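You operate a simulated robot arm through the tools that you are given. There is no shell and no other tool.

The job below is to be done with a simulated robot arm. You get a single attempt, and the scene is never put back.

## Task
Pack the orange plate on the end worktop. At the end: the blue cloth is on the pink coaster; the brown tea bag is on the orange plate; the green pepper from the end worktop stands where the blue cloth stood; the teal pod is on the orange plate; whatever was shut is shut again. Leave all else as you found it, and nothing knocked over.

Only the result counts: the job must be done as asked and must still hold three seconds after the hand-in. Knocking over, shifting, dropping, spilling or breaking anything else fails it. Flat cloth is picked up by pressing the open fingertips on it (5 to 10 N) and closing them slowly along it; thin cloth reads only 2 to 8 mm in the jaws.

## Robot
A 7-joint arm with a two-finger gripper, fixed in place. Base frame: the origin is on the floor under the middle of its stand, x ahead of it, y to its left, z up; the work surface is at about z = 900. Lengths are in mm, angles in degrees, forces in N, time in s.
With the tool pointing down near the work surface it reaches from about 340 to 720 mm from the base axis. Its first joint turns from -66.0 to 66.0 degrees. Payload 2.45 kg.
Tool frame: the origin (TCP) lies between the finger pads and is the grasp point; the fingertips stand 26 mm ahead of it; z points along the fingers, y is the line along which they close. The gripper opens to 96 mm; its body begins 69 mm behind the TCP.
Orientation is that of the tool frame in the base frame, as [roll, pitch, yaw] about the fixed x, y, z axes, in that order (R = Rz(yaw) Ry(pitch) Rx(roll)). With the fingers straight down and closing along the base's y, the tool's x points along the base's -x, its y along +y and its z along -z.

## Interface
- The arm moves only by the tool move_arm. Its argument "rows" is a list that holds one entry, the list of rows, each a list of 7 numbers: the shift along the tool's x, y, z in mm, then the turn, a rotation vector about the tool's x, y, z in degrees, then the finger opening in mm, from 0 to 96. In form: [[[dx, dy, dz, rx, ry, rz, grip], ...]]. A call has 1 to 20 rows; each row is the pose to reach, as a shift and turn from the pose commanded when the call began, along the tool's axes at that moment. Rows are played at 5 a second. More than 50 mm and 8.6 degrees between two rows, or a gripper value outside its range, and nothing of the call is played. Where a pose cannot be reached the arm comes as near as it can. A force on the tool above 40 N (or 10 N above the force at the start of the call, whichever is more), or a blocked arm, ends the call early, and 0.2 s more pass. Each finger travels about 50 mm/s and halts on what it meets, pressing with about 27 N; the grip force reading is that of the motor and also rises with nothing between the fingers. The clock runs only during rows and for 0.2 s after the last one: add rows that repeat a pose to give the fingers time. The reply holds the time, the measured pose of the TCP, the force on the tool along the base axes, the opening and the grip force, in the units named above and with some noise, with the torque about the TCP (base axes, N m) and any sound that the robot's microphone picked up.
- Cameras (640 x 400 px; columns grow to the right, rows downward): "scene" is fixed at [153.4, -390.3, 1412.3]; the picture's right is [0.84, -0.54, 0.00], its down [-0.37, -0.57, -0.73] and it looks along [0.40, 0.62, -0.68] (base axes); focal length 237 px, centre (320, 200). "wrist" rides on the gripper at [82, 3, -98] in the tool frame; the picture's right is [-0.04, 1.00, 0.00], its down [-0.73, -0.03, -0.68] and it looks along [-0.68, -0.03, 0.73] (tool axes); focal length 256 px, centre (320, 200). There is no depth. A picture from a camera that has moved, and an enlarged one, comes with that camera's place and axes in the base frame and with its lens.
- get_image(camera): a new picture of that camera. The clock stands still meanwhile.
- close_up(camera, box): a new picture of the part [left, top, right, bottom] of that camera's present view, enlarged. The clock stands still meanwhile.
- job_done(): hands the job in; it is judged then, once.

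Places have to be worked out from the pictures, the camera data and where the tool is seen. Open the gripper and draw the arm clear of the work before you hand the job in, unless the task says otherwise.

The tools are called after "Call:" as a command line: name --argument value ..., lists and objects as JSON in quotes. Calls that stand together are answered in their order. move_arm: Moves the arm, as the interface text tells. Its arguments: {"type":"object","properties":{"rows":{"type":"array"}},"required":["rows"]} The other tools are called the same way: get_image (camera) takes a picture; close_up (camera, box) takes an enlarged picture of a part of a camera's view; job_done () hands the job in.

At the start:

```text
time: 0.0
position: [444.4, 229.1, 1186.3]
orientation: [180.0, 0.0, -179.9]
wrist_force: [-0.1, 0.4, 0.4]
wrist_torque: [-0.01, 0.0, 0.01]
opening: 96.0
grip_force: 0.0
```

scene: 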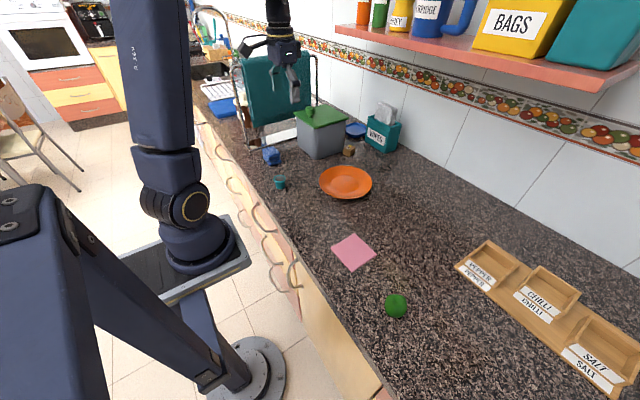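
wrist: 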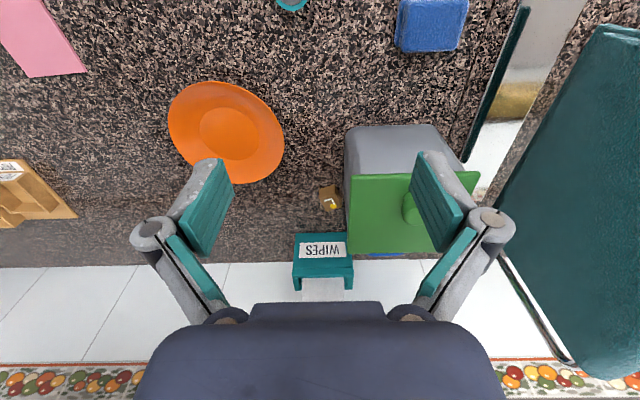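

I start by looking closer at the scene to find all the items before moving anything.

Call:
close_up --camera "scene" --box '[220, 80, 420, 205]'

Call:
close_up --camera "scene" --box '[300, 200, 640, 400]'

Call:
close_up --camera "wrist" --box '[240, 0, 560, 200]'

Call:
close_up --camera "wrist" --box '[0, 0, 320, 200]'

```text
3.20 times, centred on (320, 142) of scene
camera zoom: at [153.4, -390.3, 1412.3], right [0.84, -0.54, 0.0], down [-0.37, -0.57, -0.73], along [0.4, 0.62, -0.68], focal length 758 px, centre (320, 384)
```

zoom: 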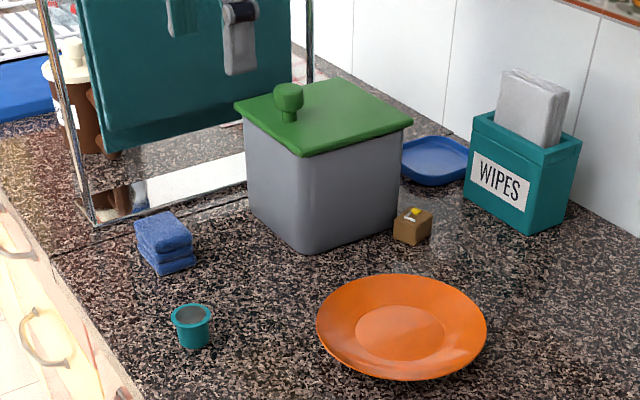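

```text
1.88 times, centred on (470, 300) of scene
camera zoom: at [153.4, -390.3, 1412.3], right [0.84, -0.54, 0.0], down [-0.37, -0.57, -0.73], along [0.4, 0.62, -0.68], focal length 446 px, centre (38, 12)
```

zoom: 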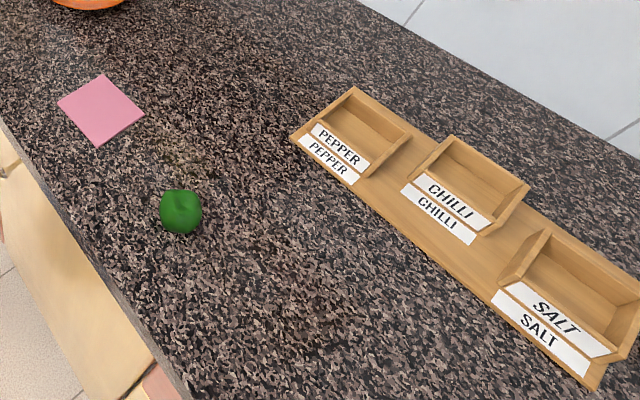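

```text
2.00 times, centred on (400, 100) of wrist
camera zoom: at [362.1, 232.4, 1284.6], right [0.04, 1.0, 0.0], down [0.73, -0.03, 0.68], along [0.68, -0.03, -0.73], focal length 512 px, centre (160, 400)
```

zoom: 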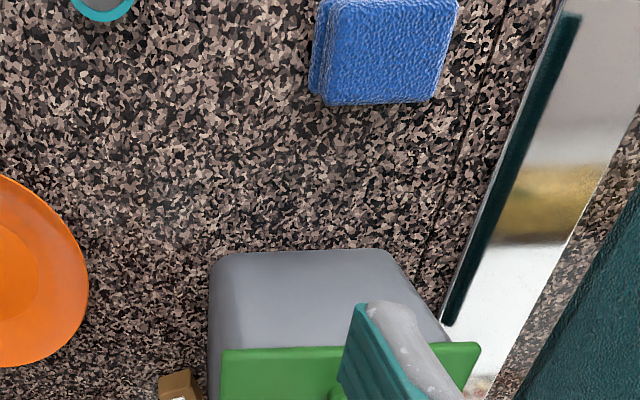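

```text
2.00 times, centred on (160, 100) of wrist
camera zoom: at [362.1, 232.4, 1284.6], right [0.04, 1.0, 0.0], down [0.73, -0.03, 0.68], along [0.68, -0.03, -0.73], focal length 512 px, centre (640, 400)
```

zoom: 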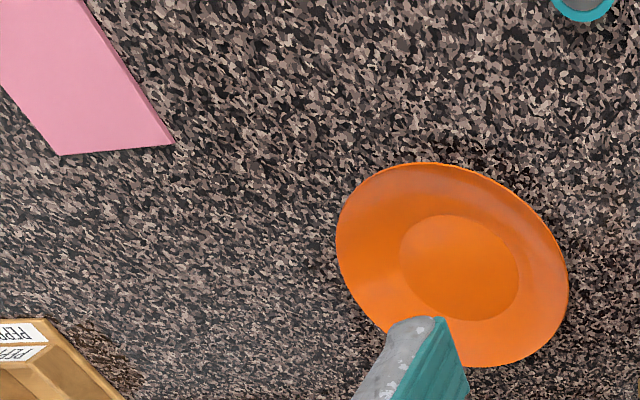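

I see the blue folded cloth, teal pod, orange plate, pink coaster, pepper and a small brown item next to the lidded grey canister. I enlarge the small items more to identify them.

Call:
close_up --camera "scene" --box '[330, 130, 370, 165]'

Call:
close_up --camera "wrist" --box '[300, 170, 370, 220]'

Call:
close_up --camera "scene" --box '[250, 140, 310, 195]'

Call:
close_up --camera "scene" --box '[180, 0, 340, 130]'

Call:
close_up --camera "scene" --box '[320, 220, 440, 340]'

```text
11.43 times, centred on (350, 148) of scene
camera zoom: at [153.4, -390.3, 1412.3], right [0.84, -0.54, 0.0], down [-0.37, -0.57, -0.73], along [0.4, 0.62, -0.68], focal length 2705 px, centre (-23, 800)
```

zoom: 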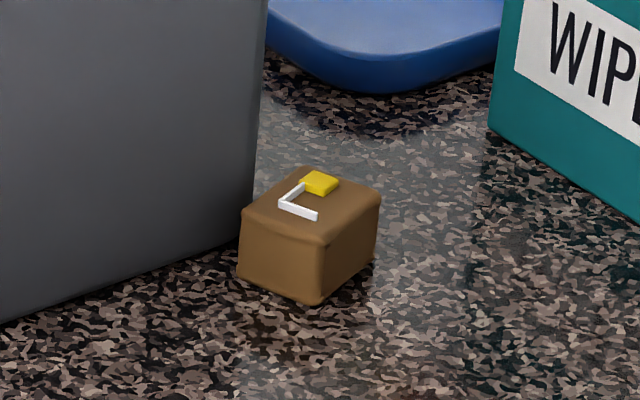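

```text
8.00 times, centred on (335, 195) of wrist
camera zoom: at [362.1, 232.4, 1284.6], right [0.04, 1.0, 0.0], down [0.73, -0.03, 0.68], along [0.68, -0.03, -0.73], focal length 2048 px, centre (200, 240)
```

zoom: 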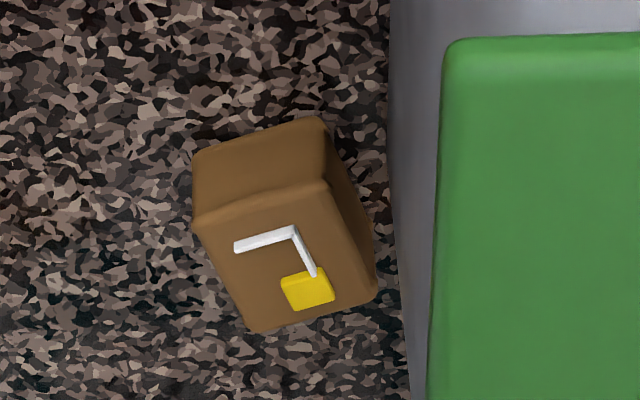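

```text
7.27 times, centred on (280, 168) of scene
camera zoom: at [153.4, -390.3, 1412.3], right [0.84, -0.54, 0.0], down [-0.37, -0.57, -0.73], along [0.4, 0.62, -0.68], focal length 1722 px, centre (611, 436)
```

zoom: 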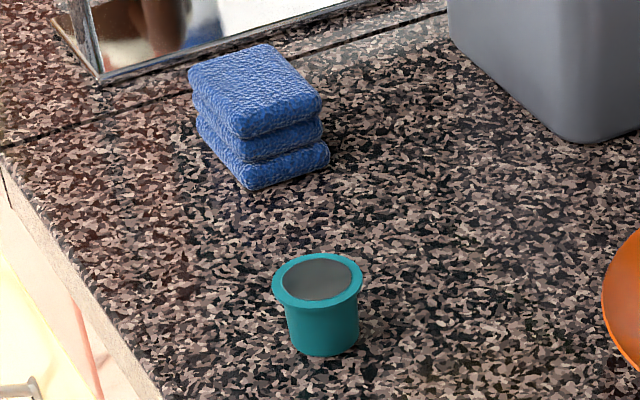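

```text
3.08 times, centred on (260, 65) of scene
camera zoom: at [153.4, -390.3, 1412.3], right [0.84, -0.54, 0.0], down [-0.37, -0.57, -0.73], along [0.4, 0.62, -0.68], focal length 728 px, centre (505, 615)
```

zoom: 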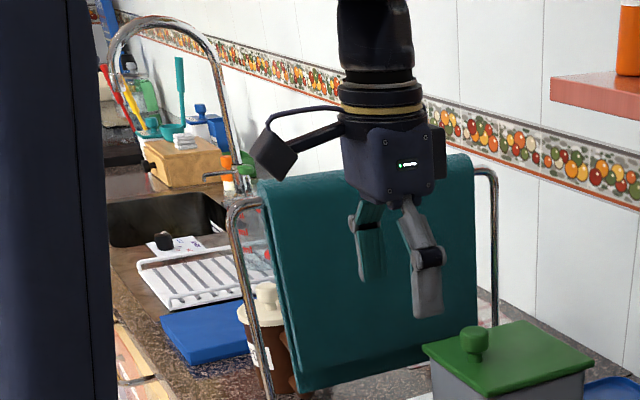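

```text
3.33 times, centred on (380, 280) of scene
camera zoom: at [153.4, -390.3, 1412.3], right [0.84, -0.54, 0.0], down [-0.37, -0.57, -0.73], along [0.4, 0.62, -0.68], focal length 789 px, centre (120, -67)
```

zoom: 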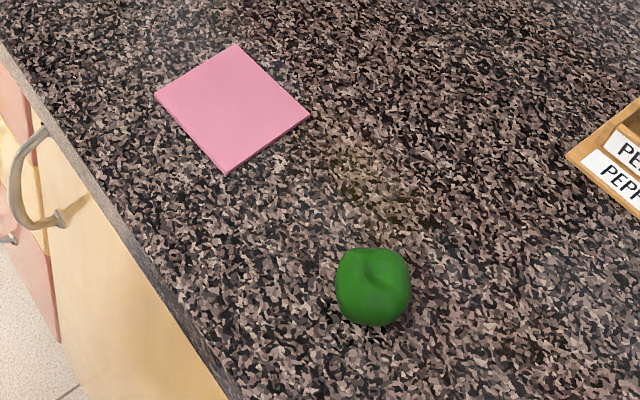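

The brown item with string and tag is the tea bag at about (700, 240), tight against the canister. The cloth is near (417, 362), coaster (417, -139), pepper (397, -300), pod (378, 210) and plate (558, 82). I first go above the cloth, turning the tool so that it closes along x with the camera facing the towel rack from the free side.

Call:
move_arm --rows '[[[2, 10, 6, 0, 0, -7.5, 96], [4, 20, 12, 0, 0, -15, 96], [6, 30, 18, 0, 0, -22.5, 96], [8, 40, 24, 0, 0, -30, 96], [10, 50, 30, 0, 0, -37.5, 96], [13, 60, 36, 0, 0, -45, 96], [16, 70, 42, 0, 0, -52.5, 96], [18, 80, 48, 0, 0, -60, 96], [20, 90, 54, 0, 0, -67.5, 96], [22, 98, 60, 0, 0, -75, 96], [25, 106, 66, 0, 0, -82.5, 96], [27, 112, 72, 0, 0, -90, 96]]]'

Call:
get_image --camera "wrist"

Call:
get_image --camera "scene"

```text
time: 2.6
position: [416.2, 342.0, 1112.9]
orientation: [179.9, -0.1, -89.9]
wrist_force: [0.5, 0.5, 0.2]
wrist_torque: [0.0, -0.03, 0.02]
opening: 96.0
grip_force: 0.0
```

```text
taken
camera wrist: at [413.7, 259.7, 1211.7], right [-1.0, 0.04, 0.0], down [0.03, 0.73, 0.68], along [0.03, 0.68, -0.73], focal length 256 px, centre (320, 200)
```

wrist: 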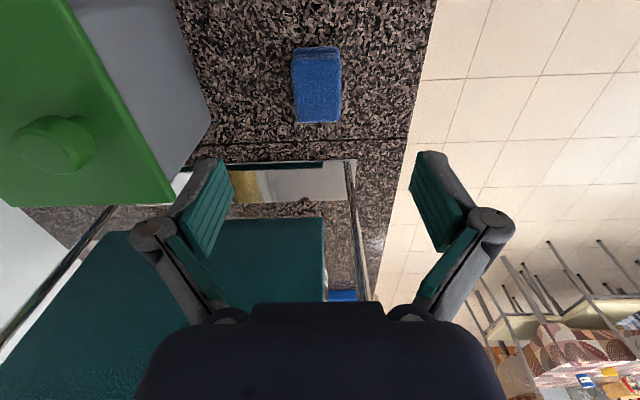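

```text
taken
```

scene: 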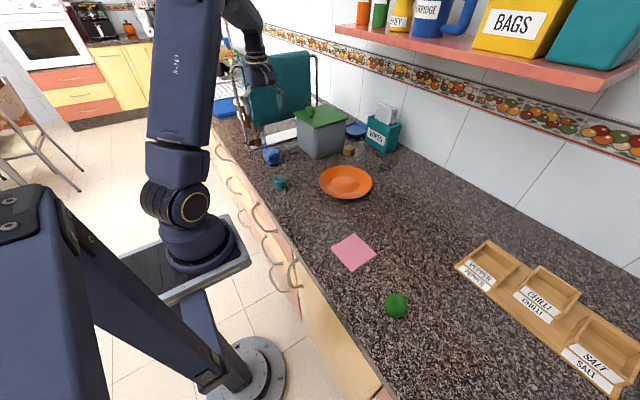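

The cloth appears just ahead of the tool between the fingers. I enlarge it to measure its edges.

Call:
close_up --camera "wrist" --box '[260, 20, 380, 150]'

```text
3.08 times, centred on (320, 85) of wrist
camera zoom: at [413.7, 259.7, 1211.7], right [-1.0, 0.04, 0.0], down [0.03, 0.73, 0.68], along [0.03, 0.68, -0.73], focal length 788 px, centre (320, 554)
```

zoom: 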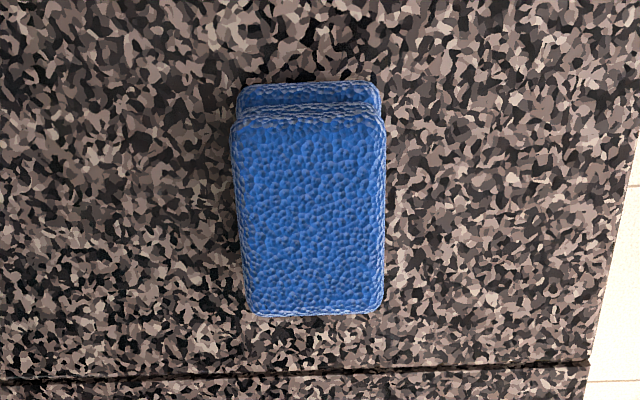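

The cloth measures about 50 x 64 mm, centred near (421, 361), top at about z 937. I move over it and descend to z about 1000, then look again.

Call:
move_arm --rows '[[[-7, -2, 20, 0, 0, 0, 96], [-14, -3, 45, 0, 0, 0, 96], [-19, -4, 70, 0, 0, 0, 96], [-19, -4, 95, 0, 0, 0, 96], [-19, -4, 115, 0, 0, 0, 96], [-19, -4, 115, 0, 0, 0, 96]]]'

Call:
get_image --camera "wrist"

```text
time: 4.0
position: [419.5, 360.9, 998.2]
orientation: [179.9, 0.1, -90.0]
wrist_force: [-0.3, 1.0, 0.5]
wrist_torque: [-0.01, 0.0, 0.02]
opening: 95.9
grip_force: 0.0
```

```text
taken
camera wrist: at [416.1, 278.8, 1096.8], right [-1.0, 0.04, 0.0], down [0.03, 0.73, 0.68], along [0.03, 0.68, -0.73], focal length 256 px, centre (320, 200)
```

wrist: 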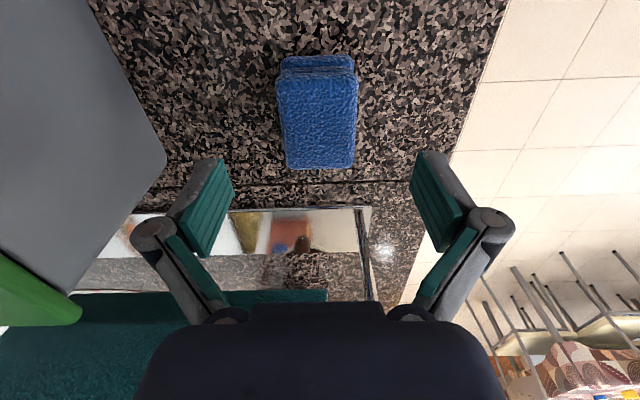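

The cloth is centred between the fingers at x about 420 and nothing else is near them. I lower to z about 933, slowly at the end, with the fingers open.

Call:
move_arm --rows '[[[0, 0, 20, 0, 0, 0, 96], [0, 0, 40, 0, 0, 0, 96], [0, 0, 50, 0, 0, 0, 96], [0, 0, 57, 0, 0, 0, 96], [0, 0, 62, 0, 0, 0, 96], [0, 0, 65, 0, 0, 0, 96], [0, 0, 65, 0, 0, 0, 96]]]'

Call:
get_image --camera "wrist"

```text
time: 5.6
position: [420.3, 359.6, 934.1]
orientation: [-180.0, 0.0, -90.0]
wrist_force: [0.0, 0.0, 0.2]
wrist_torque: [0.02, -0.03, 0.04]
opening: 96.3
grip_force: 0.0
```

```text
taken
camera wrist: at [417.2, 278.7, 1032.4], right [-1.0, 0.04, 0.0], down [0.03, 0.73, 0.68], along [0.03, 0.68, -0.73], focal length 256 px, centre (320, 200)
```

wrist: 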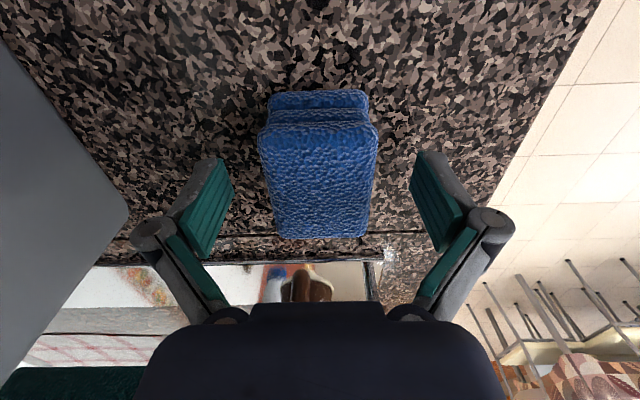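

No contact yet, fingertips at about z 908 on both sides of the cloth. I close slowly.

Call:
move_arm --rows '[[[0, 0, 0, 0, 0, 0, 86], [0, 0, 0, 0, 0, 0, 76], [0, 0, 0, 0, 0, 0, 66], [0, 0, 0, 0, 0, 0, 58], [0, 0, 0, 0, 0, 0, 52], [0, 0, 0, 0, 0, 0, 48], [0, 0, 0, 0, 0, 0, 44], [0, 0, 0, 0, 0, 0, 40], [0, 0, 0, 0, 0, 0, 36], [0, 0, 0, 0, 0, 0, 36]]]'

Call:
get_image --camera "wrist"

```text
time: 7.8
position: [419.9, 361.0, 934.6]
orientation: [180.0, -0.1, -90.0]
wrist_force: [-1.3, -1.0, 3.3]
wrist_torque: [-0.03, 0.03, -0.01]
opening: 49.2
grip_force: 26.9
```

```text
taken
camera wrist: at [417.2, 278.7, 1032.7], right [-1.0, 0.04, 0.0], down [0.03, 0.73, 0.68], along [0.03, 0.68, -0.73], focal length 256 px, centre (320, 200)
```

wrist: 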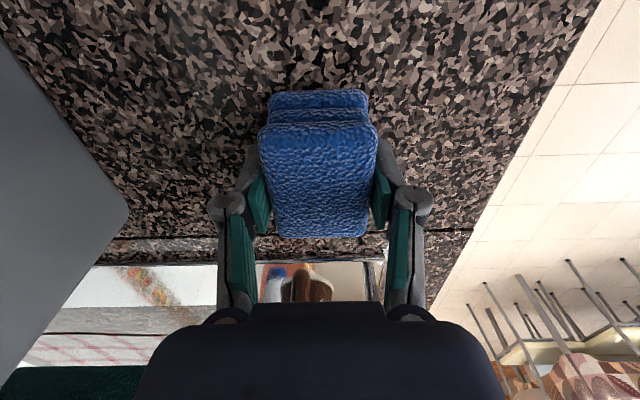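

The fingers hold at 49 mm with 27 N, so the cloth is gripped. I lift it straight up and check.

Call:
move_arm --rows '[[[0, 0, -5, 0, 0, 0, 36], [0, 0, -15, 0, 0, 0, 36], [0, 0, -30, 0, 0, 0, 36], [0, 0, -50, 0, 0, 0, 36], [0, 0, -75, 0, 0, 0, 36], [0, 0, -100, 0, 0, 0, 36], [0, 0, -125, 0, 0, 0, 36], [0, 0, -145, 0, 0, 0, 36]]]'

Call:
get_image --camera "wrist"

```text
time: 9.6
position: [421.4, 360.3, 1078.6]
orientation: [-180.0, 0.0, -90.0]
wrist_force: [0.4, 0.6, -0.7]
wrist_torque: [0.02, -0.03, 0.03]
opening: 49.0
grip_force: 26.7
```

```text
taken
camera wrist: at [417.9, 278.3, 1177.4], right [-1.0, 0.04, 0.0], down [0.03, 0.73, 0.68], along [0.03, 0.68, -0.73], focal length 256 px, centre (320, 200)
```

wrist: 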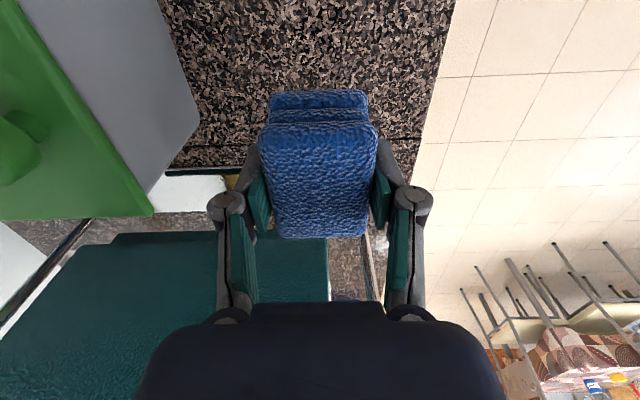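

The cloth came up cleanly. I carry it along -y to above the coaster at constant height.

Call:
move_arm --rows '[[[20, 0, 0, 0, 0, 0, 36], [55, 0, 0, 0, 0, 0, 36], [95, 0, 0, 0, 0, 0, 36], [135, 0, 0, 0, 0, 0, 36], [175, 0, 0, 0, 0, 0, 36], [215, 0, 0, 0, 0, 0, 36], [255, 0, 0, 0, 0, 0, 36], [295, 0, 0, 0, 0, 0, 36], [335, 0, 0, 0, 0, 0, 36], [375, 0, 0, 0, 0, 0, 36], [415, 0, 0, 0, 0, 0, 36], [450, 0, 0, 0, 0, 0, 36], [480, 0, 0, 0, 0, 0, 36], [500, 0, 0, 0, 0, 0, 36], [500, 0, 0, 0, 0, 0, 36]]]'

Call:
get_image --camera "wrist"

Call:
get_image --camera "scene"

```text
time: 12.8
position: [422.3, -138.6, 1078.3]
orientation: [-179.9, 0.0, -90.0]
wrist_force: [0.8, 0.5, -0.3]
wrist_torque: [-0.01, 0.03, -0.01]
opening: 49.0
grip_force: 26.9
```

```text
taken
camera wrist: at [418.6, -220.8, 1177.4], right [-1.0, 0.04, 0.0], down [0.03, 0.73, 0.68], along [0.03, 0.68, -0.73], focal length 256 px, centre (320, 200)
```

wrist: 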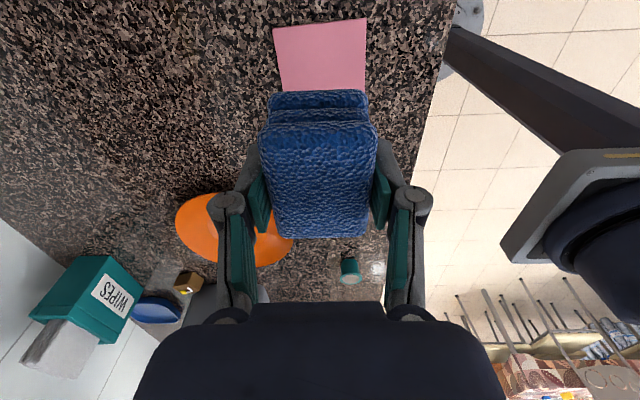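

```text
taken
```

scene: 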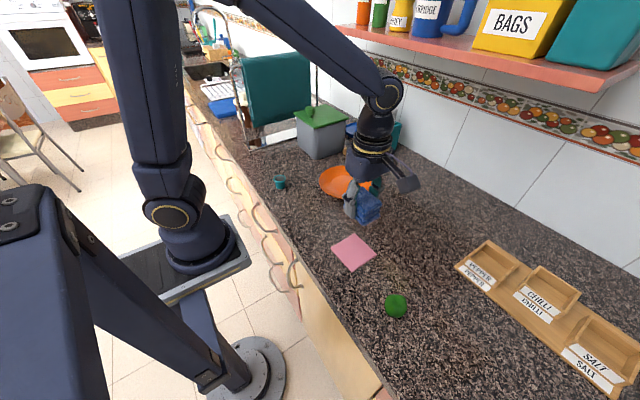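

The coaster measures x 380–463, y about -181 to -99, so its centre (421.5, -140) lies just under the held cloth. I descend to just above it.

Call:
move_arm --rows '[[[0, 0, 20, 0, 0, 0, 36], [0, 0, 45, 0, 0, 0, 36], [0, 0, 70, 0, 0, 0, 36], [0, 0, 95, 0, 0, 0, 36], [0, 0, 112, 0, 0, 0, 36], [1, 0, 122, 0, 0, 0, 36], [1, 0, 127, 0, 0, 0, 36], [1, 0, 127, 0, 0, 0, 36]]]'

Call:
get_image --camera "wrist"

Call:
close_up --camera "scene" --box '[300, 180, 440, 290]'

```text
time: 14.6
position: [419.8, -139.8, 952.1]
orientation: [-179.9, 0.0, -90.0]
wrist_force: [-0.4, 0.1, -0.3]
wrist_torque: [-0.01, 0.0, 0.01]
opening: 48.8
grip_force: 26.6
```

```text
taken
camera wrist: at [418.1, -221.9, 1050.6], right [-1.0, 0.04, 0.0], down [0.03, 0.73, 0.68], along [0.03, 0.68, -0.73], focal length 256 px, centre (320, 200)
```

wrist: 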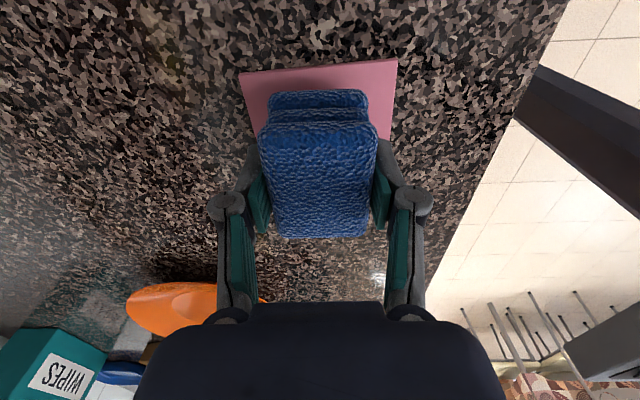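

```text
3.64 times, centred on (370, 235) of scene
camera zoom: at [153.4, -390.3, 1412.3], right [0.84, -0.54, 0.0], down [-0.37, -0.57, -0.73], along [0.4, 0.62, -0.68], focal length 861 px, centre (138, 73)
```

zoom: 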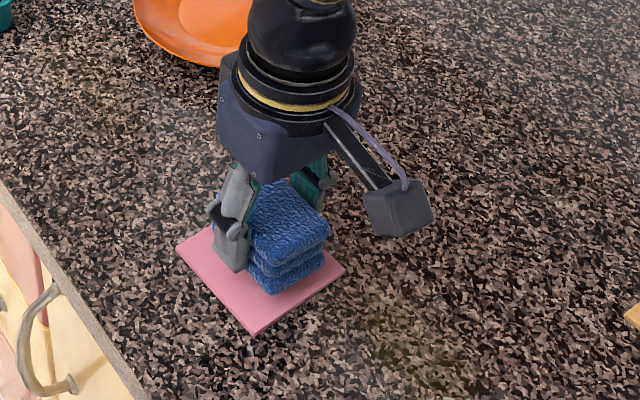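

The cloth hangs about 12 mm over the middle of the coaster. I creep down and watch the force.

Call:
move_arm --rows '[[[0, 0, 3, 0, 0, 0, 36], [0, 0, 6, 0, 0, 0, 36], [0, 0, 8, 0, 0, 0, 36], [0, 0, 10, 0, 0, 0, 36], [0, 0, 10, 0, 0, 0, 36]]]'

```text
time: 15.8
position: [419.4, -139.6, 940.9]
orientation: [179.9, 0.1, -90.0]
wrist_force: [-0.3, 0.5, -1.1]
wrist_torque: [0.03, -0.01, -0.01]
opening: 49.1
grip_force: 27.1
```

Still almost no contact force, so I go down a further few millimetres in 1 mm steps.

Call:
move_arm --rows '[[[0, 0, 1, 0, 0, 0, 36], [0, 0, 2, 0, 0, 0, 36], [0, 0, 2, 0, 0, 0, 36]]]'

Call:
close_up --camera "scene" --box '[330, 220, 400, 280]'

```text
time: 16.6
position: [419.8, -139.5, 940.5]
orientation: [179.9, 0.0, -90.0]
wrist_force: [0.2, 0.2, -0.6]
wrist_torque: [-0.01, 0.01, 0.02]
opening: 49.1
grip_force: 27.0
```

```text
6.67 times, centred on (365, 250) of scene
camera zoom: at [153.4, -390.3, 1412.3], right [0.84, -0.54, 0.0], down [-0.37, -0.57, -0.73], along [0.4, 0.62, -0.68], focal length 1578 px, centre (20, -133)
```

zoom: 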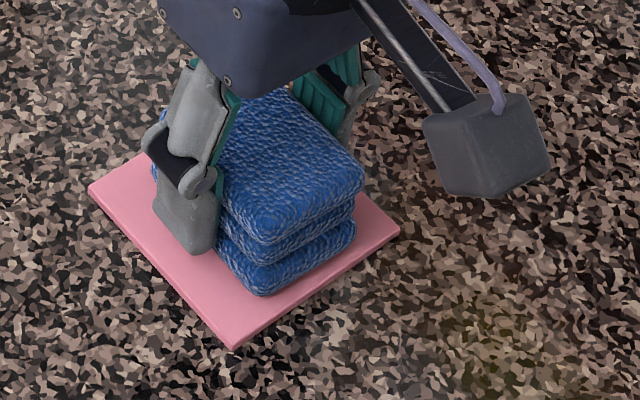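

The cloth is very near the coaster with no force yet; I keep creeping down.

Call:
move_arm --rows '[[[0, 0, 1, 0, 0, 0, 36], [0, 0, 2, 0, 0, 0, 36], [0, 0, 2, 0, 0, 0, 36]]]'

```text
time: 17.4
position: [419.7, -140.5, 938.1]
orientation: [-179.9, -0.1, -90.0]
wrist_force: [-3.8, 4.1, 27.9]
wrist_torque: [0.1, 0.13, 0.0]
opening: 48.9
grip_force: 27.3
```

Contact: 28 N upward, so the cloth rests on the coaster. I back off about 1.5 mm and open the fingers slowly.

Call:
move_arm --rows '[[[0, 0, -1, 0, 0, 0, 36], [0, 0, -1.5, 0, 0, 0, 36], [0, 0, -1.5, 0, 0, 0, 46], [0, 0, -1.5, 0, 0, 0, 50], [0, 0, -1.5, 0, 0, 0, 54], [0, 0, -1.5, 0, 0, 0, 60], [0, 0, -1.5, 0, 0, 0, 70], [0, 0, -1.5, 0, 0, 0, 82], [0, 0, -1.5, 0, 0, 0, 82]]]'

Call:
get_image --camera "wrist"

```text
time: 19.4
position: [419.5, -141.9, 938.6]
orientation: [-180.0, 0.0, -90.0]
wrist_force: [-0.2, 0.1, 0.6]
wrist_torque: [-0.01, 0.04, -0.02]
opening: 82.2
grip_force: 0.1
```

```text
taken
camera wrist: at [417.3, -222.8, 1037.6], right [-1.0, 0.04, 0.0], down [0.03, 0.73, 0.68], along [0.03, 0.68, -0.73], focal length 256 px, centre (320, 200)
```

wrist: 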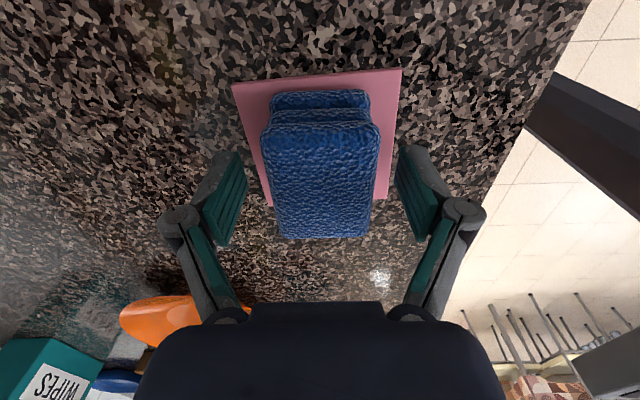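

The cloth is released on the coaster. I rise straight up, then move to above the pepper near (397, -300), turning the tool 30 degrees back to keep the wrist comfortable.

Call:
move_arm --rows '[[[0, 0, -10, 0, 0, 0, 90], [0, 0, -30, 0, 0, 0, 96], [0, 0, -60, 0, 0, 0, 96], [0, 0, -95, 0, 0, 0, 96], [0, 0, -131, 0, 0, 0, 96], [30, 4, -131, 0, 0, 6, 96], [65, 8, -131, 0, 0, 12, 96], [100, 13, -131, 0, 0, 18, 96], [135, 18, -131, 0, 0, 24, 96], [157, 22, -131, 0, 0, 30, 96], [157, 22, -131, 0, 0, 30, 96]]]'

Call:
get_image --camera "wrist"

Call:
get_image --camera "scene"

```text
time: 21.8
position: [399.7, -298.3, 1070.8]
orientation: [180.0, 0.0, -120.1]
wrist_force: [-0.3, -0.6, -1.1]
wrist_torque: [-0.01, 0.02, -0.03]
opening: 96.1
grip_force: 0.0
```

```text
taken
camera wrist: at [356.1, -367.3, 1169.6], right [-0.84, 0.54, 0.0], down [0.39, 0.62, 0.68], along [0.36, 0.57, -0.73], focal length 256 px, centre (320, 200)
```

wrist: 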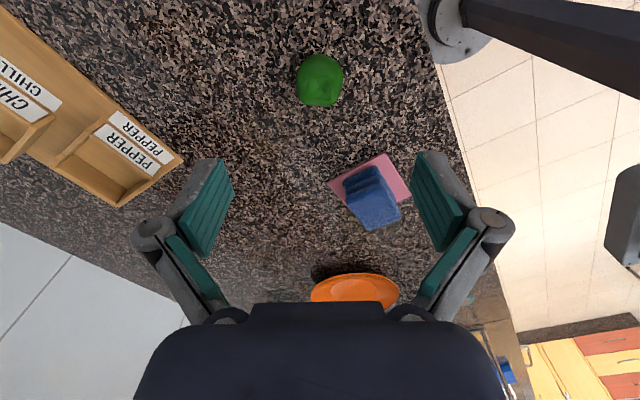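

```text
taken
```

scene: 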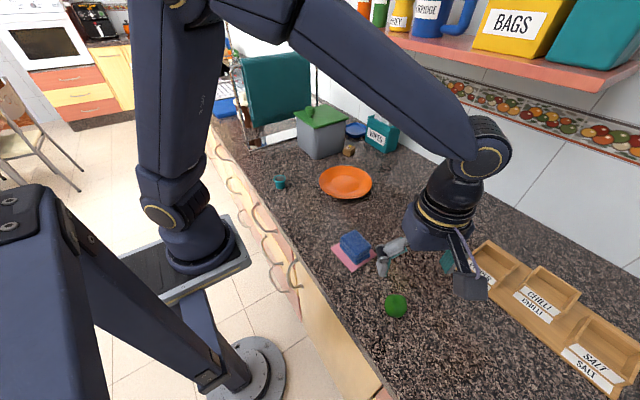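

The cloth sits on the coaster. I enlarge the pepper to see how it stands.

Call:
close_up --camera "wrist" --box '[280, 40, 360, 120]'

Call:
close_up --camera "scene" --box '[370, 280, 420, 330]'

```text
5.00 times, centred on (320, 80) of wrist
camera zoom: at [356.1, -367.3, 1169.6], right [-0.84, 0.54, 0.0], down [0.39, 0.62, 0.68], along [0.36, 0.57, -0.73], focal length 1280 px, centre (320, 800)
```

zoom: 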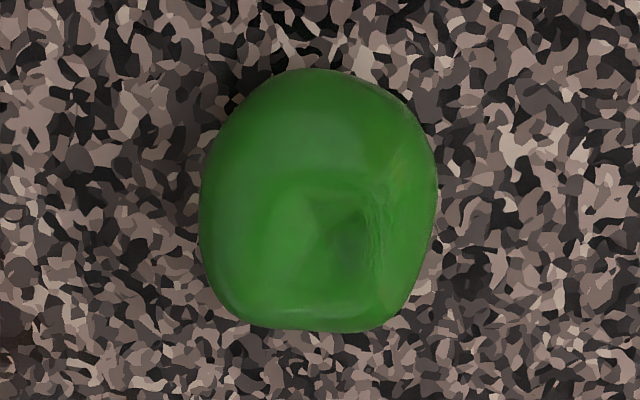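

```text
8.00 times, centred on (395, 305) of scene
camera zoom: at [153.4, -390.4, 1412.3], right [0.84, -0.54, 0.0], down [-0.37, -0.57, -0.73], along [0.4, 0.62, -0.68], focal length 1894 px, centre (-280, -640)
```

zoom: 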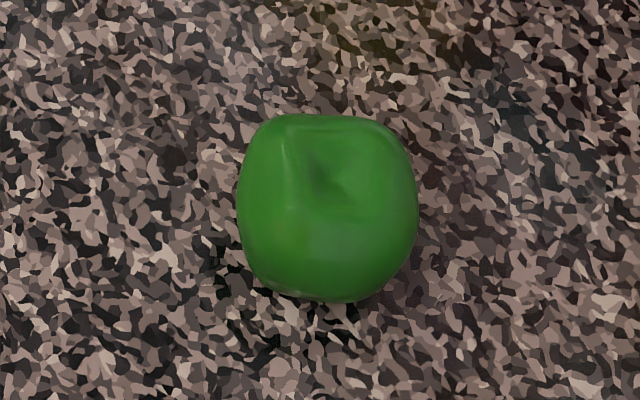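

The pepper stands upright, about 45 mm wide, centred at (397.5, -301), i.e. 4 mm along the tool's x from here. I shift and go down to z about 932.

Call:
move_arm --rows '[[[2, 0, 25, 0, 0, 0, 96], [4, 0, 55, 0, 0, 0, 96], [4, 0, 85, 0, 0, 0, 96], [4, 0, 110, 0, 0, 0, 96], [4, 0, 125, 0, 0, 0, 96], [4, 0, 133, 0, 0, 0, 96], [4, 0, 138, 0, 0, 0, 96], [4, 0, 138, 0, 0, 0, 96]]]'

Call:
get_image --camera "wrist"

```text
time: 23.6
position: [395.8, -300.3, 933.2]
orientation: [180.0, -0.1, -120.1]
wrist_force: [0.0, -0.4, 0.8]
wrist_torque: [-0.03, 0.0, 0.03]
opening: 96.0
grip_force: 0.1
```

```text
taken
camera wrist: at [352.5, -370.2, 1031.1], right [-0.85, 0.53, 0.0], down [0.39, 0.62, 0.68], along [0.36, 0.57, -0.73], focal length 256 px, centre (320, 200)
```

wrist: 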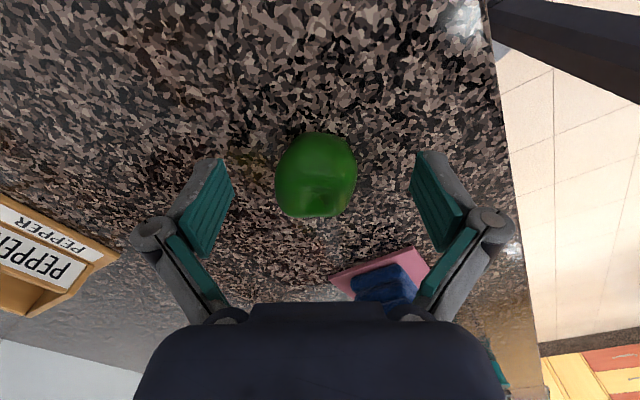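

The pepper sits between the fingers, about 2 mm off centre. I correct that and close slowly.

Call:
move_arm --rows '[[[-2, -2.4, 2, 0, 0, 0, 90], [-2, -2.4, 2, 0, 0, 0, 80], [-2, -2.4, 2, 0, 0, 0, 70], [-2, -2.4, 2, 0, 0, 0, 62], [-2, -2.4, 2, 0, 0, 0, 56], [-2, -2.4, 2, 0, 0, 0, 51], [-2, -2.4, 2, 0, 0, 0, 47], [-2, -2.4, 2, 0, 0, 0, 43], [-2, -2.4, 2, 0, 0, 0, 39], [-2, -2.4, 2, 0, 0, 0, 35], [-2, -2.4, 2, 0, 0, 0, 35]]]'

Call:
get_image --camera "wrist"

```text
time: 26.0
position: [398.3, -300.7, 931.3]
orientation: [180.0, 0.0, -120.0]
wrist_force: [-1.0, 1.1, 3.4]
wrist_torque: [0.1, 0.17, 0.03]
opening: 40.5
grip_force: 26.8
```

```text
taken
camera wrist: at [355.7, -369.6, 1029.2], right [-0.85, 0.53, 0.0], down [0.39, 0.62, 0.68], along [0.36, 0.57, -0.73], focal length 256 px, centre (320, 200)
```

wrist: 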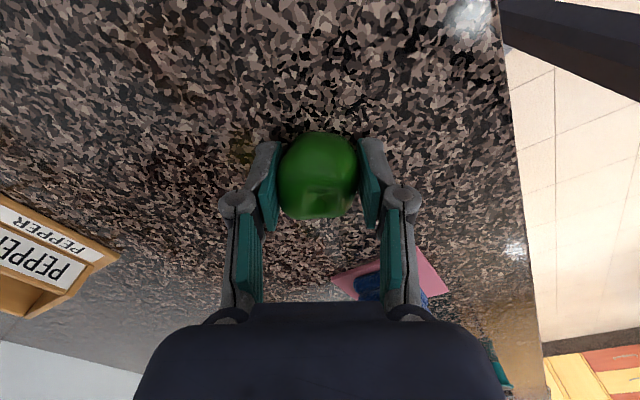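

Gripped at 40.5 mm with 27 N. I lift it gently and check.

Call:
move_arm --rows '[[[0, 0, -3, 0, 0, 0, 35], [0, 0, -10, 0, 0, 0, 35], [0, 0, -22, 0, 0, 0, 35], [0, 0, -40, 0, 0, 0, 35], [0, 0, -65, 0, 0, 0, 35], [0, 0, -90, 0, 0, 0, 35], [0, 0, -115, 0, 0, 0, 35], [0, 0, -140, 0, 0, 0, 35], [0, 0, -140, 0, 0, 0, 35]]]'

Call:
get_image --camera "wrist"

```text
time: 28.0
position: [397.4, -300.6, 1072.7]
orientation: [180.0, -0.1, -120.0]
wrist_force: [-0.4, 0.2, -1.2]
wrist_torque: [0.0, 0.02, -0.03]
opening: 38.6
grip_force: 26.7
```

```text
taken
camera wrist: at [354.6, -370.0, 1170.4], right [-0.85, 0.53, 0.0], down [0.39, 0.62, 0.68], along [0.36, 0.57, -0.73], focal length 256 px, centre (320, 200)
```

wrist: 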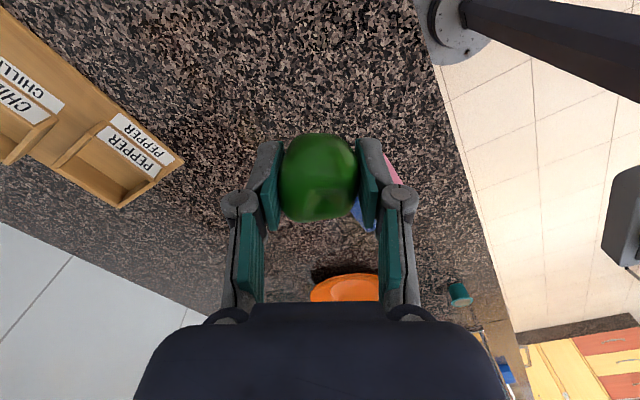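

The pepper is held. I carry it across to above the cloth's old place at (421, 361), turning back to closing along x on the way.

Call:
move_arm --rows '[[[-11.7, 6.2, 0, 0, 0, -0.6, 35], [-35.1, 18.6, 0, 0, 0, -1.8, 35], [-70.2, 37.2, 0, 0, 0, -3.6, 35], [-105.2, 55.9, 0, 0, 0, -5.4, 35], [-140.3, 74.5, 0, 0, 0, -7.2, 35], [-175.4, 93.1, 0, 0, 0, -9, 35], [-210.5, 111.7, 0, 0, 0, -10.8, 35], [-245.5, 130.4, 0, 0, 0, -12.6, 35], [-280.6, 149, 0, 0, 0, -14.4, 35], [-315.7, 167.6, 0, 0, 0, -16.2, 35], [-350.8, 186.2, 0, 0, 0, -18, 35], [-385.8, 204.9, 0, 0, 0, -19.8, 35], [-420.9, 223.5, 0, 0, 0, -21.6, 35], [-456, 242.1, 0, 0, 0, -23.4, 35], [-491.1, 260.7, 0, 0, 0, -25.2, 35], [-526.1, 279.4, 0, 0, 0, -27, 35], [-555.4, 294.9, 0, 0, 0, -28.5, 35], [-572.9, 304.2, 0, 0, 0, -29.4, 35], [-584.6, 310.4, 0, 0, 0, -30, 35], [-584.6, 310.4, 0, 0, 0, -30, 35]]]'

Call:
get_image --camera "wrist"

Call:
get_image --camera "scene"

```text
time: 32.2
position: [422.4, 361.8, 1069.3]
orientation: [180.0, 0.0, -90.0]
wrist_force: [0.6, 0.5, -1.6]
wrist_torque: [0.01, 0.04, -0.02]
opening: 38.5
grip_force: 26.6
```

```text
taken
camera wrist: at [419.6, 280.2, 1168.0], right [-1.0, 0.04, 0.0], down [0.03, 0.73, 0.68], along [0.03, 0.68, -0.73], focal length 256 px, centre (320, 200)
```

wrist: 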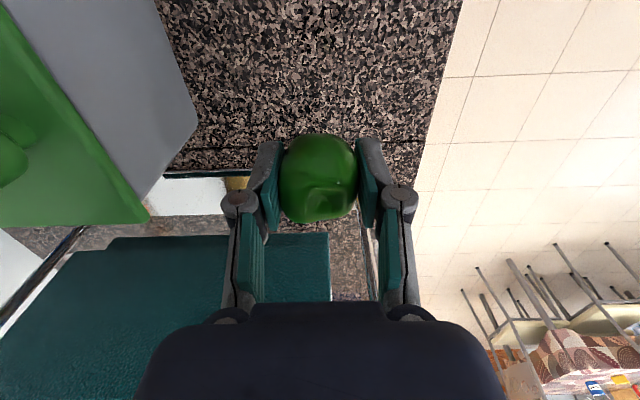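

```text
taken
```

scene: 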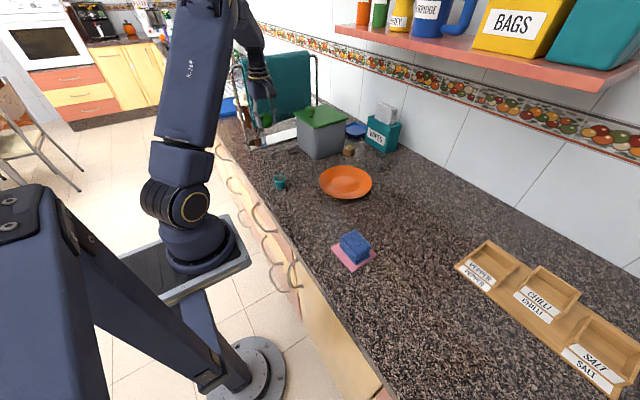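

I check the pepper's attitude in the grip before lowering it.

Call:
close_up --camera "wrist" --box '[260, 120, 380, 240]'

Call:
close_up --camera "scene" --box '[230, 80, 310, 140]'

```text
3.33 times, centred on (320, 180) of wrist
camera zoom: at [419.6, 280.2, 1168.0], right [-1.0, 0.04, 0.0], down [0.03, 0.73, 0.68], along [0.03, 0.68, -0.73], focal length 853 px, centre (320, 267)
```

zoom: 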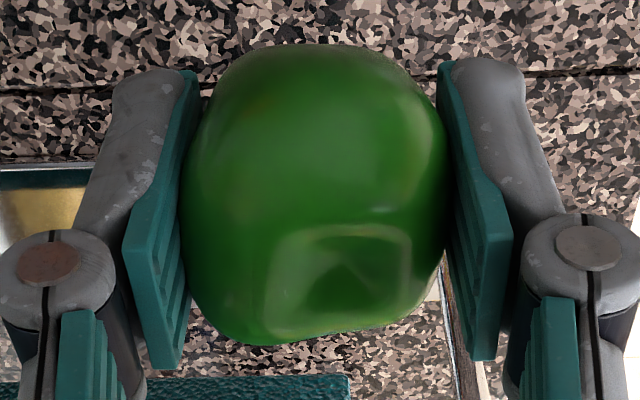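

```text
6.67 times, centred on (270, 110) of scene
camera zoom: at [153.4, -390.3, 1412.3], right [0.84, -0.54, 0.0], down [-0.37, -0.57, -0.73], along [0.4, 0.62, -0.68], focal length 1578 px, centre (653, 800)
```

zoom: 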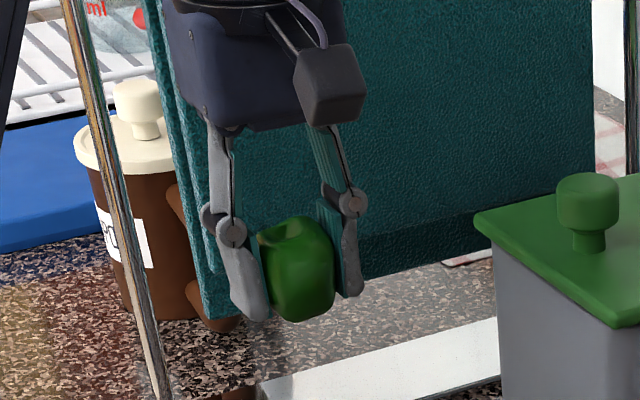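

The dimple is on top where it should be for an upright pepper, so it is not tilted. I lower it to just above the worktop.

Call:
move_arm --rows '[[[0, 0, 20, 0, 0, 0, 35], [0, 0, 45, 0, 0, 0, 35], [0, 0, 70, 0, 0, 0, 35], [0, 0, 95, 0, 0, 0, 35], [0, 0, 115, 0, 0, 0, 35], [0, 0, 127, 0, 0, 0, 35], [0, 0, 133, 0, 0, 0, 35], [0, 0, 133, 0, 0, 0, 35]]]'

Call:
get_image --camera "wrist"

Call:
close_up --camera "scene" --box '[230, 120, 320, 200]'

```text
time: 34.0
position: [423.3, 361.1, 936.8]
orientation: [-180.0, 0.0, -90.0]
wrist_force: [0.0, 0.2, -0.9]
wrist_torque: [0.0, -0.01, 0.0]
opening: 38.7
grip_force: 27.0
```

```text
taken
camera wrist: at [420.3, 279.6, 1036.2], right [-1.0, 0.04, 0.0], down [0.03, 0.73, 0.68], along [0.03, 0.68, -0.73], focal length 256 px, centre (320, 200)
```

wrist: 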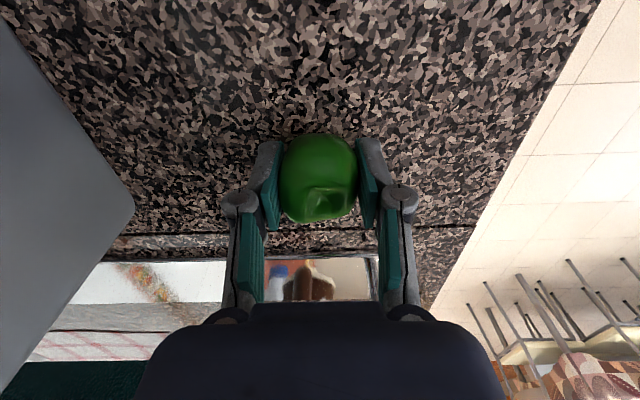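

```text
5.00 times, centred on (275, 160) of scene
camera zoom: at [153.4, -390.3, 1412.3], right [0.84, -0.54, 0.0], down [-0.37, -0.57, -0.73], along [0.4, 0.62, -0.68], focal length 1184 px, centre (545, 400)
```

zoom: 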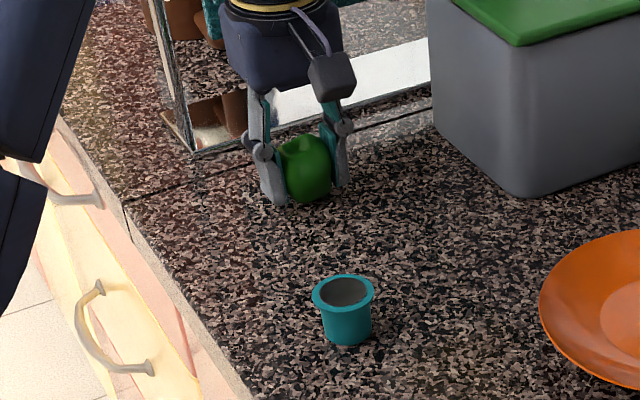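

Hanging a few millimetres above the spot. I creep down until contact.

Call:
move_arm --rows '[[[0, 1, 1, 0, 0, 0, 35], [0, 1, 2, 0, 0, 0, 35], [0, 1, 3, 0, 0, 0, 35], [0, 1, 3, 0, 0, 0, 35]]]'

```text
time: 35.0
position: [423.2, 360.1, 933.6]
orientation: [180.0, 0.0, -90.1]
wrist_force: [0.4, 0.1, -2.1]
wrist_torque: [0.01, 0.0, 0.01]
opening: 38.3
grip_force: 26.8
```

No contact yet; I continue down in 1 mm steps.

Call:
move_arm --rows '[[[0, 0, 1, 0, 0, 0, 35], [0, 0, 2, 0, 0, 0, 35], [0, 0, 2, 0, 0, 0, 35]]]'

```text
time: 35.8
position: [422.9, 360.6, 931.5]
orientation: [180.0, 0.0, -90.0]
wrist_force: [-0.3, 0.7, -1.8]
wrist_torque: [0.0, -0.01, -0.03]
opening: 38.4
grip_force: 27.1
```

Still hanging free; another millimetre or two.

Call:
move_arm --rows '[[[0, 0, 0.7, 0, 0, 0, 35], [0, 0, 1.4, 0, 0, 0, 35], [0, 0, 1.4, 0, 0, 0, 35]]]'

```text
time: 36.6
position: [422.3, 361.7, 931.4]
orientation: [-179.9, 0.0, -90.0]
wrist_force: [-0.8, -0.6, -0.9]
wrist_torque: [-0.03, -0.03, 0.01]
opening: 38.3
grip_force: 26.7
```

Call:
move_arm --rows '[[[0, 0, 0.7, 0, 0, 0, 35], [0, 0, 1.4, 0, 0, 0, 35], [0, 0, 1.4, 0, 0, 0, 35]]]'

Call:
close_up --camera "scene" --box '[255, 135, 305, 165]'

```text
time: 37.4
position: [422.7, 361.1, 930.0]
orientation: [-179.9, 0.1, -90.1]
wrist_force: [-3.9, -3.9, 16.7]
wrist_torque: [-0.14, 0.35, 0.05]
opening: 38.3
grip_force: 26.8
```

```text
12.80 times, centred on (280, 150) of scene
camera zoom: at [153.1, -390.6, 1412.3], right [0.84, -0.54, 0.0], down [-0.37, -0.57, -0.73], along [0.4, 0.62, -0.68], focal length 3030 px, centre (832, 840)
```

zoom: 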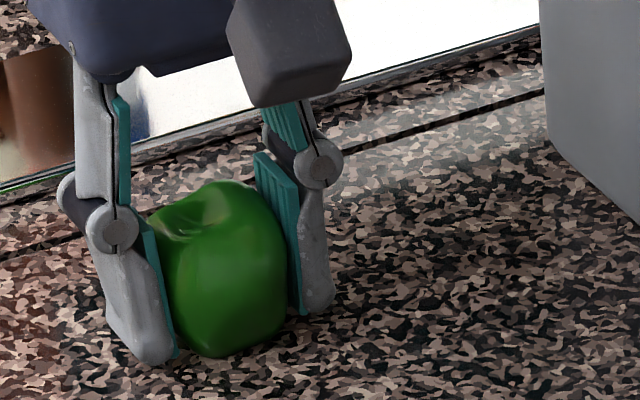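

Contact at about 17 N; the pepper stands on the worktop. I ease up slightly and open slowly.

Call:
move_arm --rows '[[[0, 0, -0.5, 0, 0, 0, 35], [0, 0, -0.8, 0, 0, 0, 37], [0, 0, -0.8, 0, 0, 0, 40], [0, 0, -0.8, 0, 0, 0, 43], [0, 0, -0.8, 0, 0, 0, 47], [0, 0, -0.8, 0, 0, 0, 53], [0, 0, -0.8, 0, 0, 0, 61], [0, 0, -0.8, 0, 0, 0, 71], [0, 0, -0.8, 0, 0, 0, 82], [0, 0, -0.8, 0, 0, 0, 90], [0, 0, -0.8, 0, 0, 0, 90]]]'

Call:
get_image --camera "wrist"

Call:
close_up --camera "scene" --box '[255, 135, 305, 165]'

```text
time: 39.8
position: [422.0, 361.3, 929.7]
orientation: [-179.9, 0.0, -90.0]
wrist_force: [-0.7, -0.1, -0.1]
wrist_torque: [-0.01, -0.02, 0.01]
opening: 89.7
grip_force: 0.2
```

```text
taken
camera wrist: at [419.3, 279.4, 1028.7], right [-1.0, 0.04, 0.0], down [0.03, 0.73, 0.68], along [0.03, 0.68, -0.73], focal length 256 px, centre (320, 200)
```

wrist: 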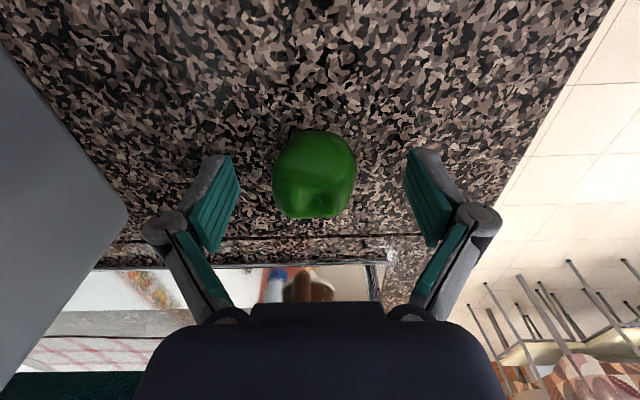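

```text
12.80 times, centred on (280, 150) of scene
camera zoom: at [153.4, -390.3, 1412.3], right [0.84, -0.54, 0.0], down [-0.37, -0.57, -0.73], along [0.4, 0.62, -0.68], focal length 3030 px, centre (832, 840)
```

zoom: 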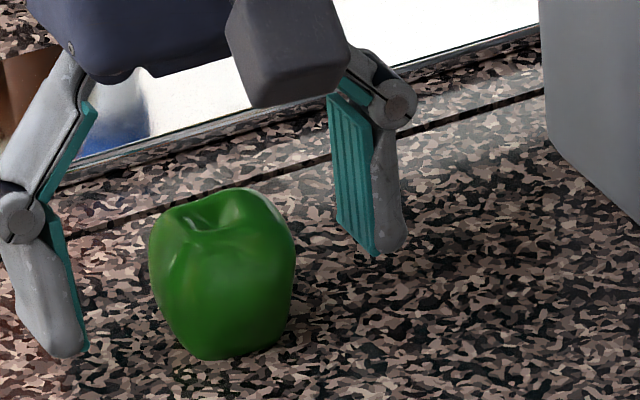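

The pepper stands upright on the old cloth spot and is free. I rise straight up and move over to the teal pod near (378, 210).

Call:
move_arm --rows '[[[0, 0, -8, 0, 0, 0, 96], [0, 0, -25, 0, 0, 0, 96], [0, 0, -55, 0, 0, 0, 96], [0, 0, -90, 0, 0, 0, 96], [0, 0, -125, 0, 0, 0, 96], [15, 4, -135, 0, 0, 0, 96], [45, 13, -135, 0, 0, 0, 96], [80, 23, -135, 0, 0, 0, 96], [115, 33, -135, 0, 0, 0, 96], [140, 41, -135, 0, 0, 0, 96], [151, 44, -135, 0, 0, 0, 96], [151, 44, -135, 0, 0, 0, 96]]]'

Call:
get_image --camera "wrist"

Call:
close_up --camera "wrist" --box '[260, 20, 380, 140]'

Call:
get_image --camera "scene"

```text
time: 42.4
position: [377.5, 209.8, 1065.0]
orientation: [179.9, 0.0, -90.0]
wrist_force: [0.3, -0.4, 0.0]
wrist_torque: [-0.01, 0.02, -0.01]
opening: 95.9
grip_force: 0.0
```

```text
taken
camera wrist: at [373.9, 126.8, 1163.6], right [-1.0, 0.04, 0.0], down [0.03, 0.73, 0.68], along [0.03, 0.68, -0.73], focal length 256 px, centre (320, 200)
```

wrist: 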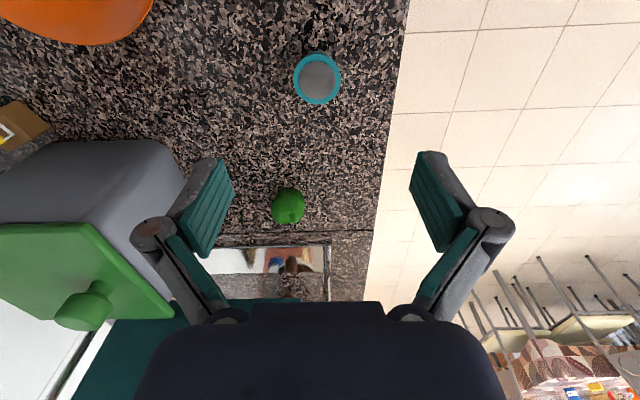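

```text
3.33 times, centred on (320, 80) of wrist
camera zoom: at [373.9, 126.8, 1163.6], right [-1.0, 0.04, 0.0], down [0.03, 0.73, 0.68], along [0.03, 0.68, -0.73], focal length 853 px, centre (320, 600)
```

zoom: 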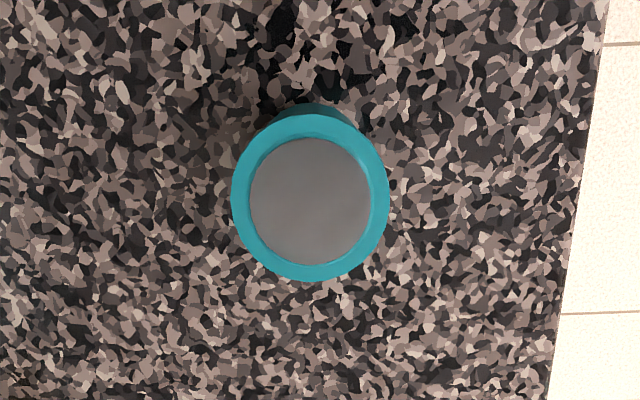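

```text
taken
```

scene: 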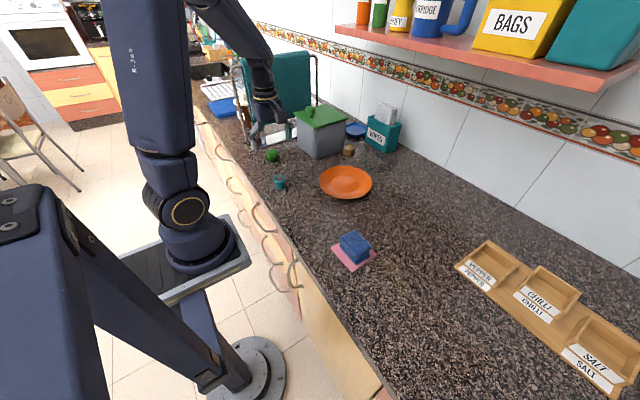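

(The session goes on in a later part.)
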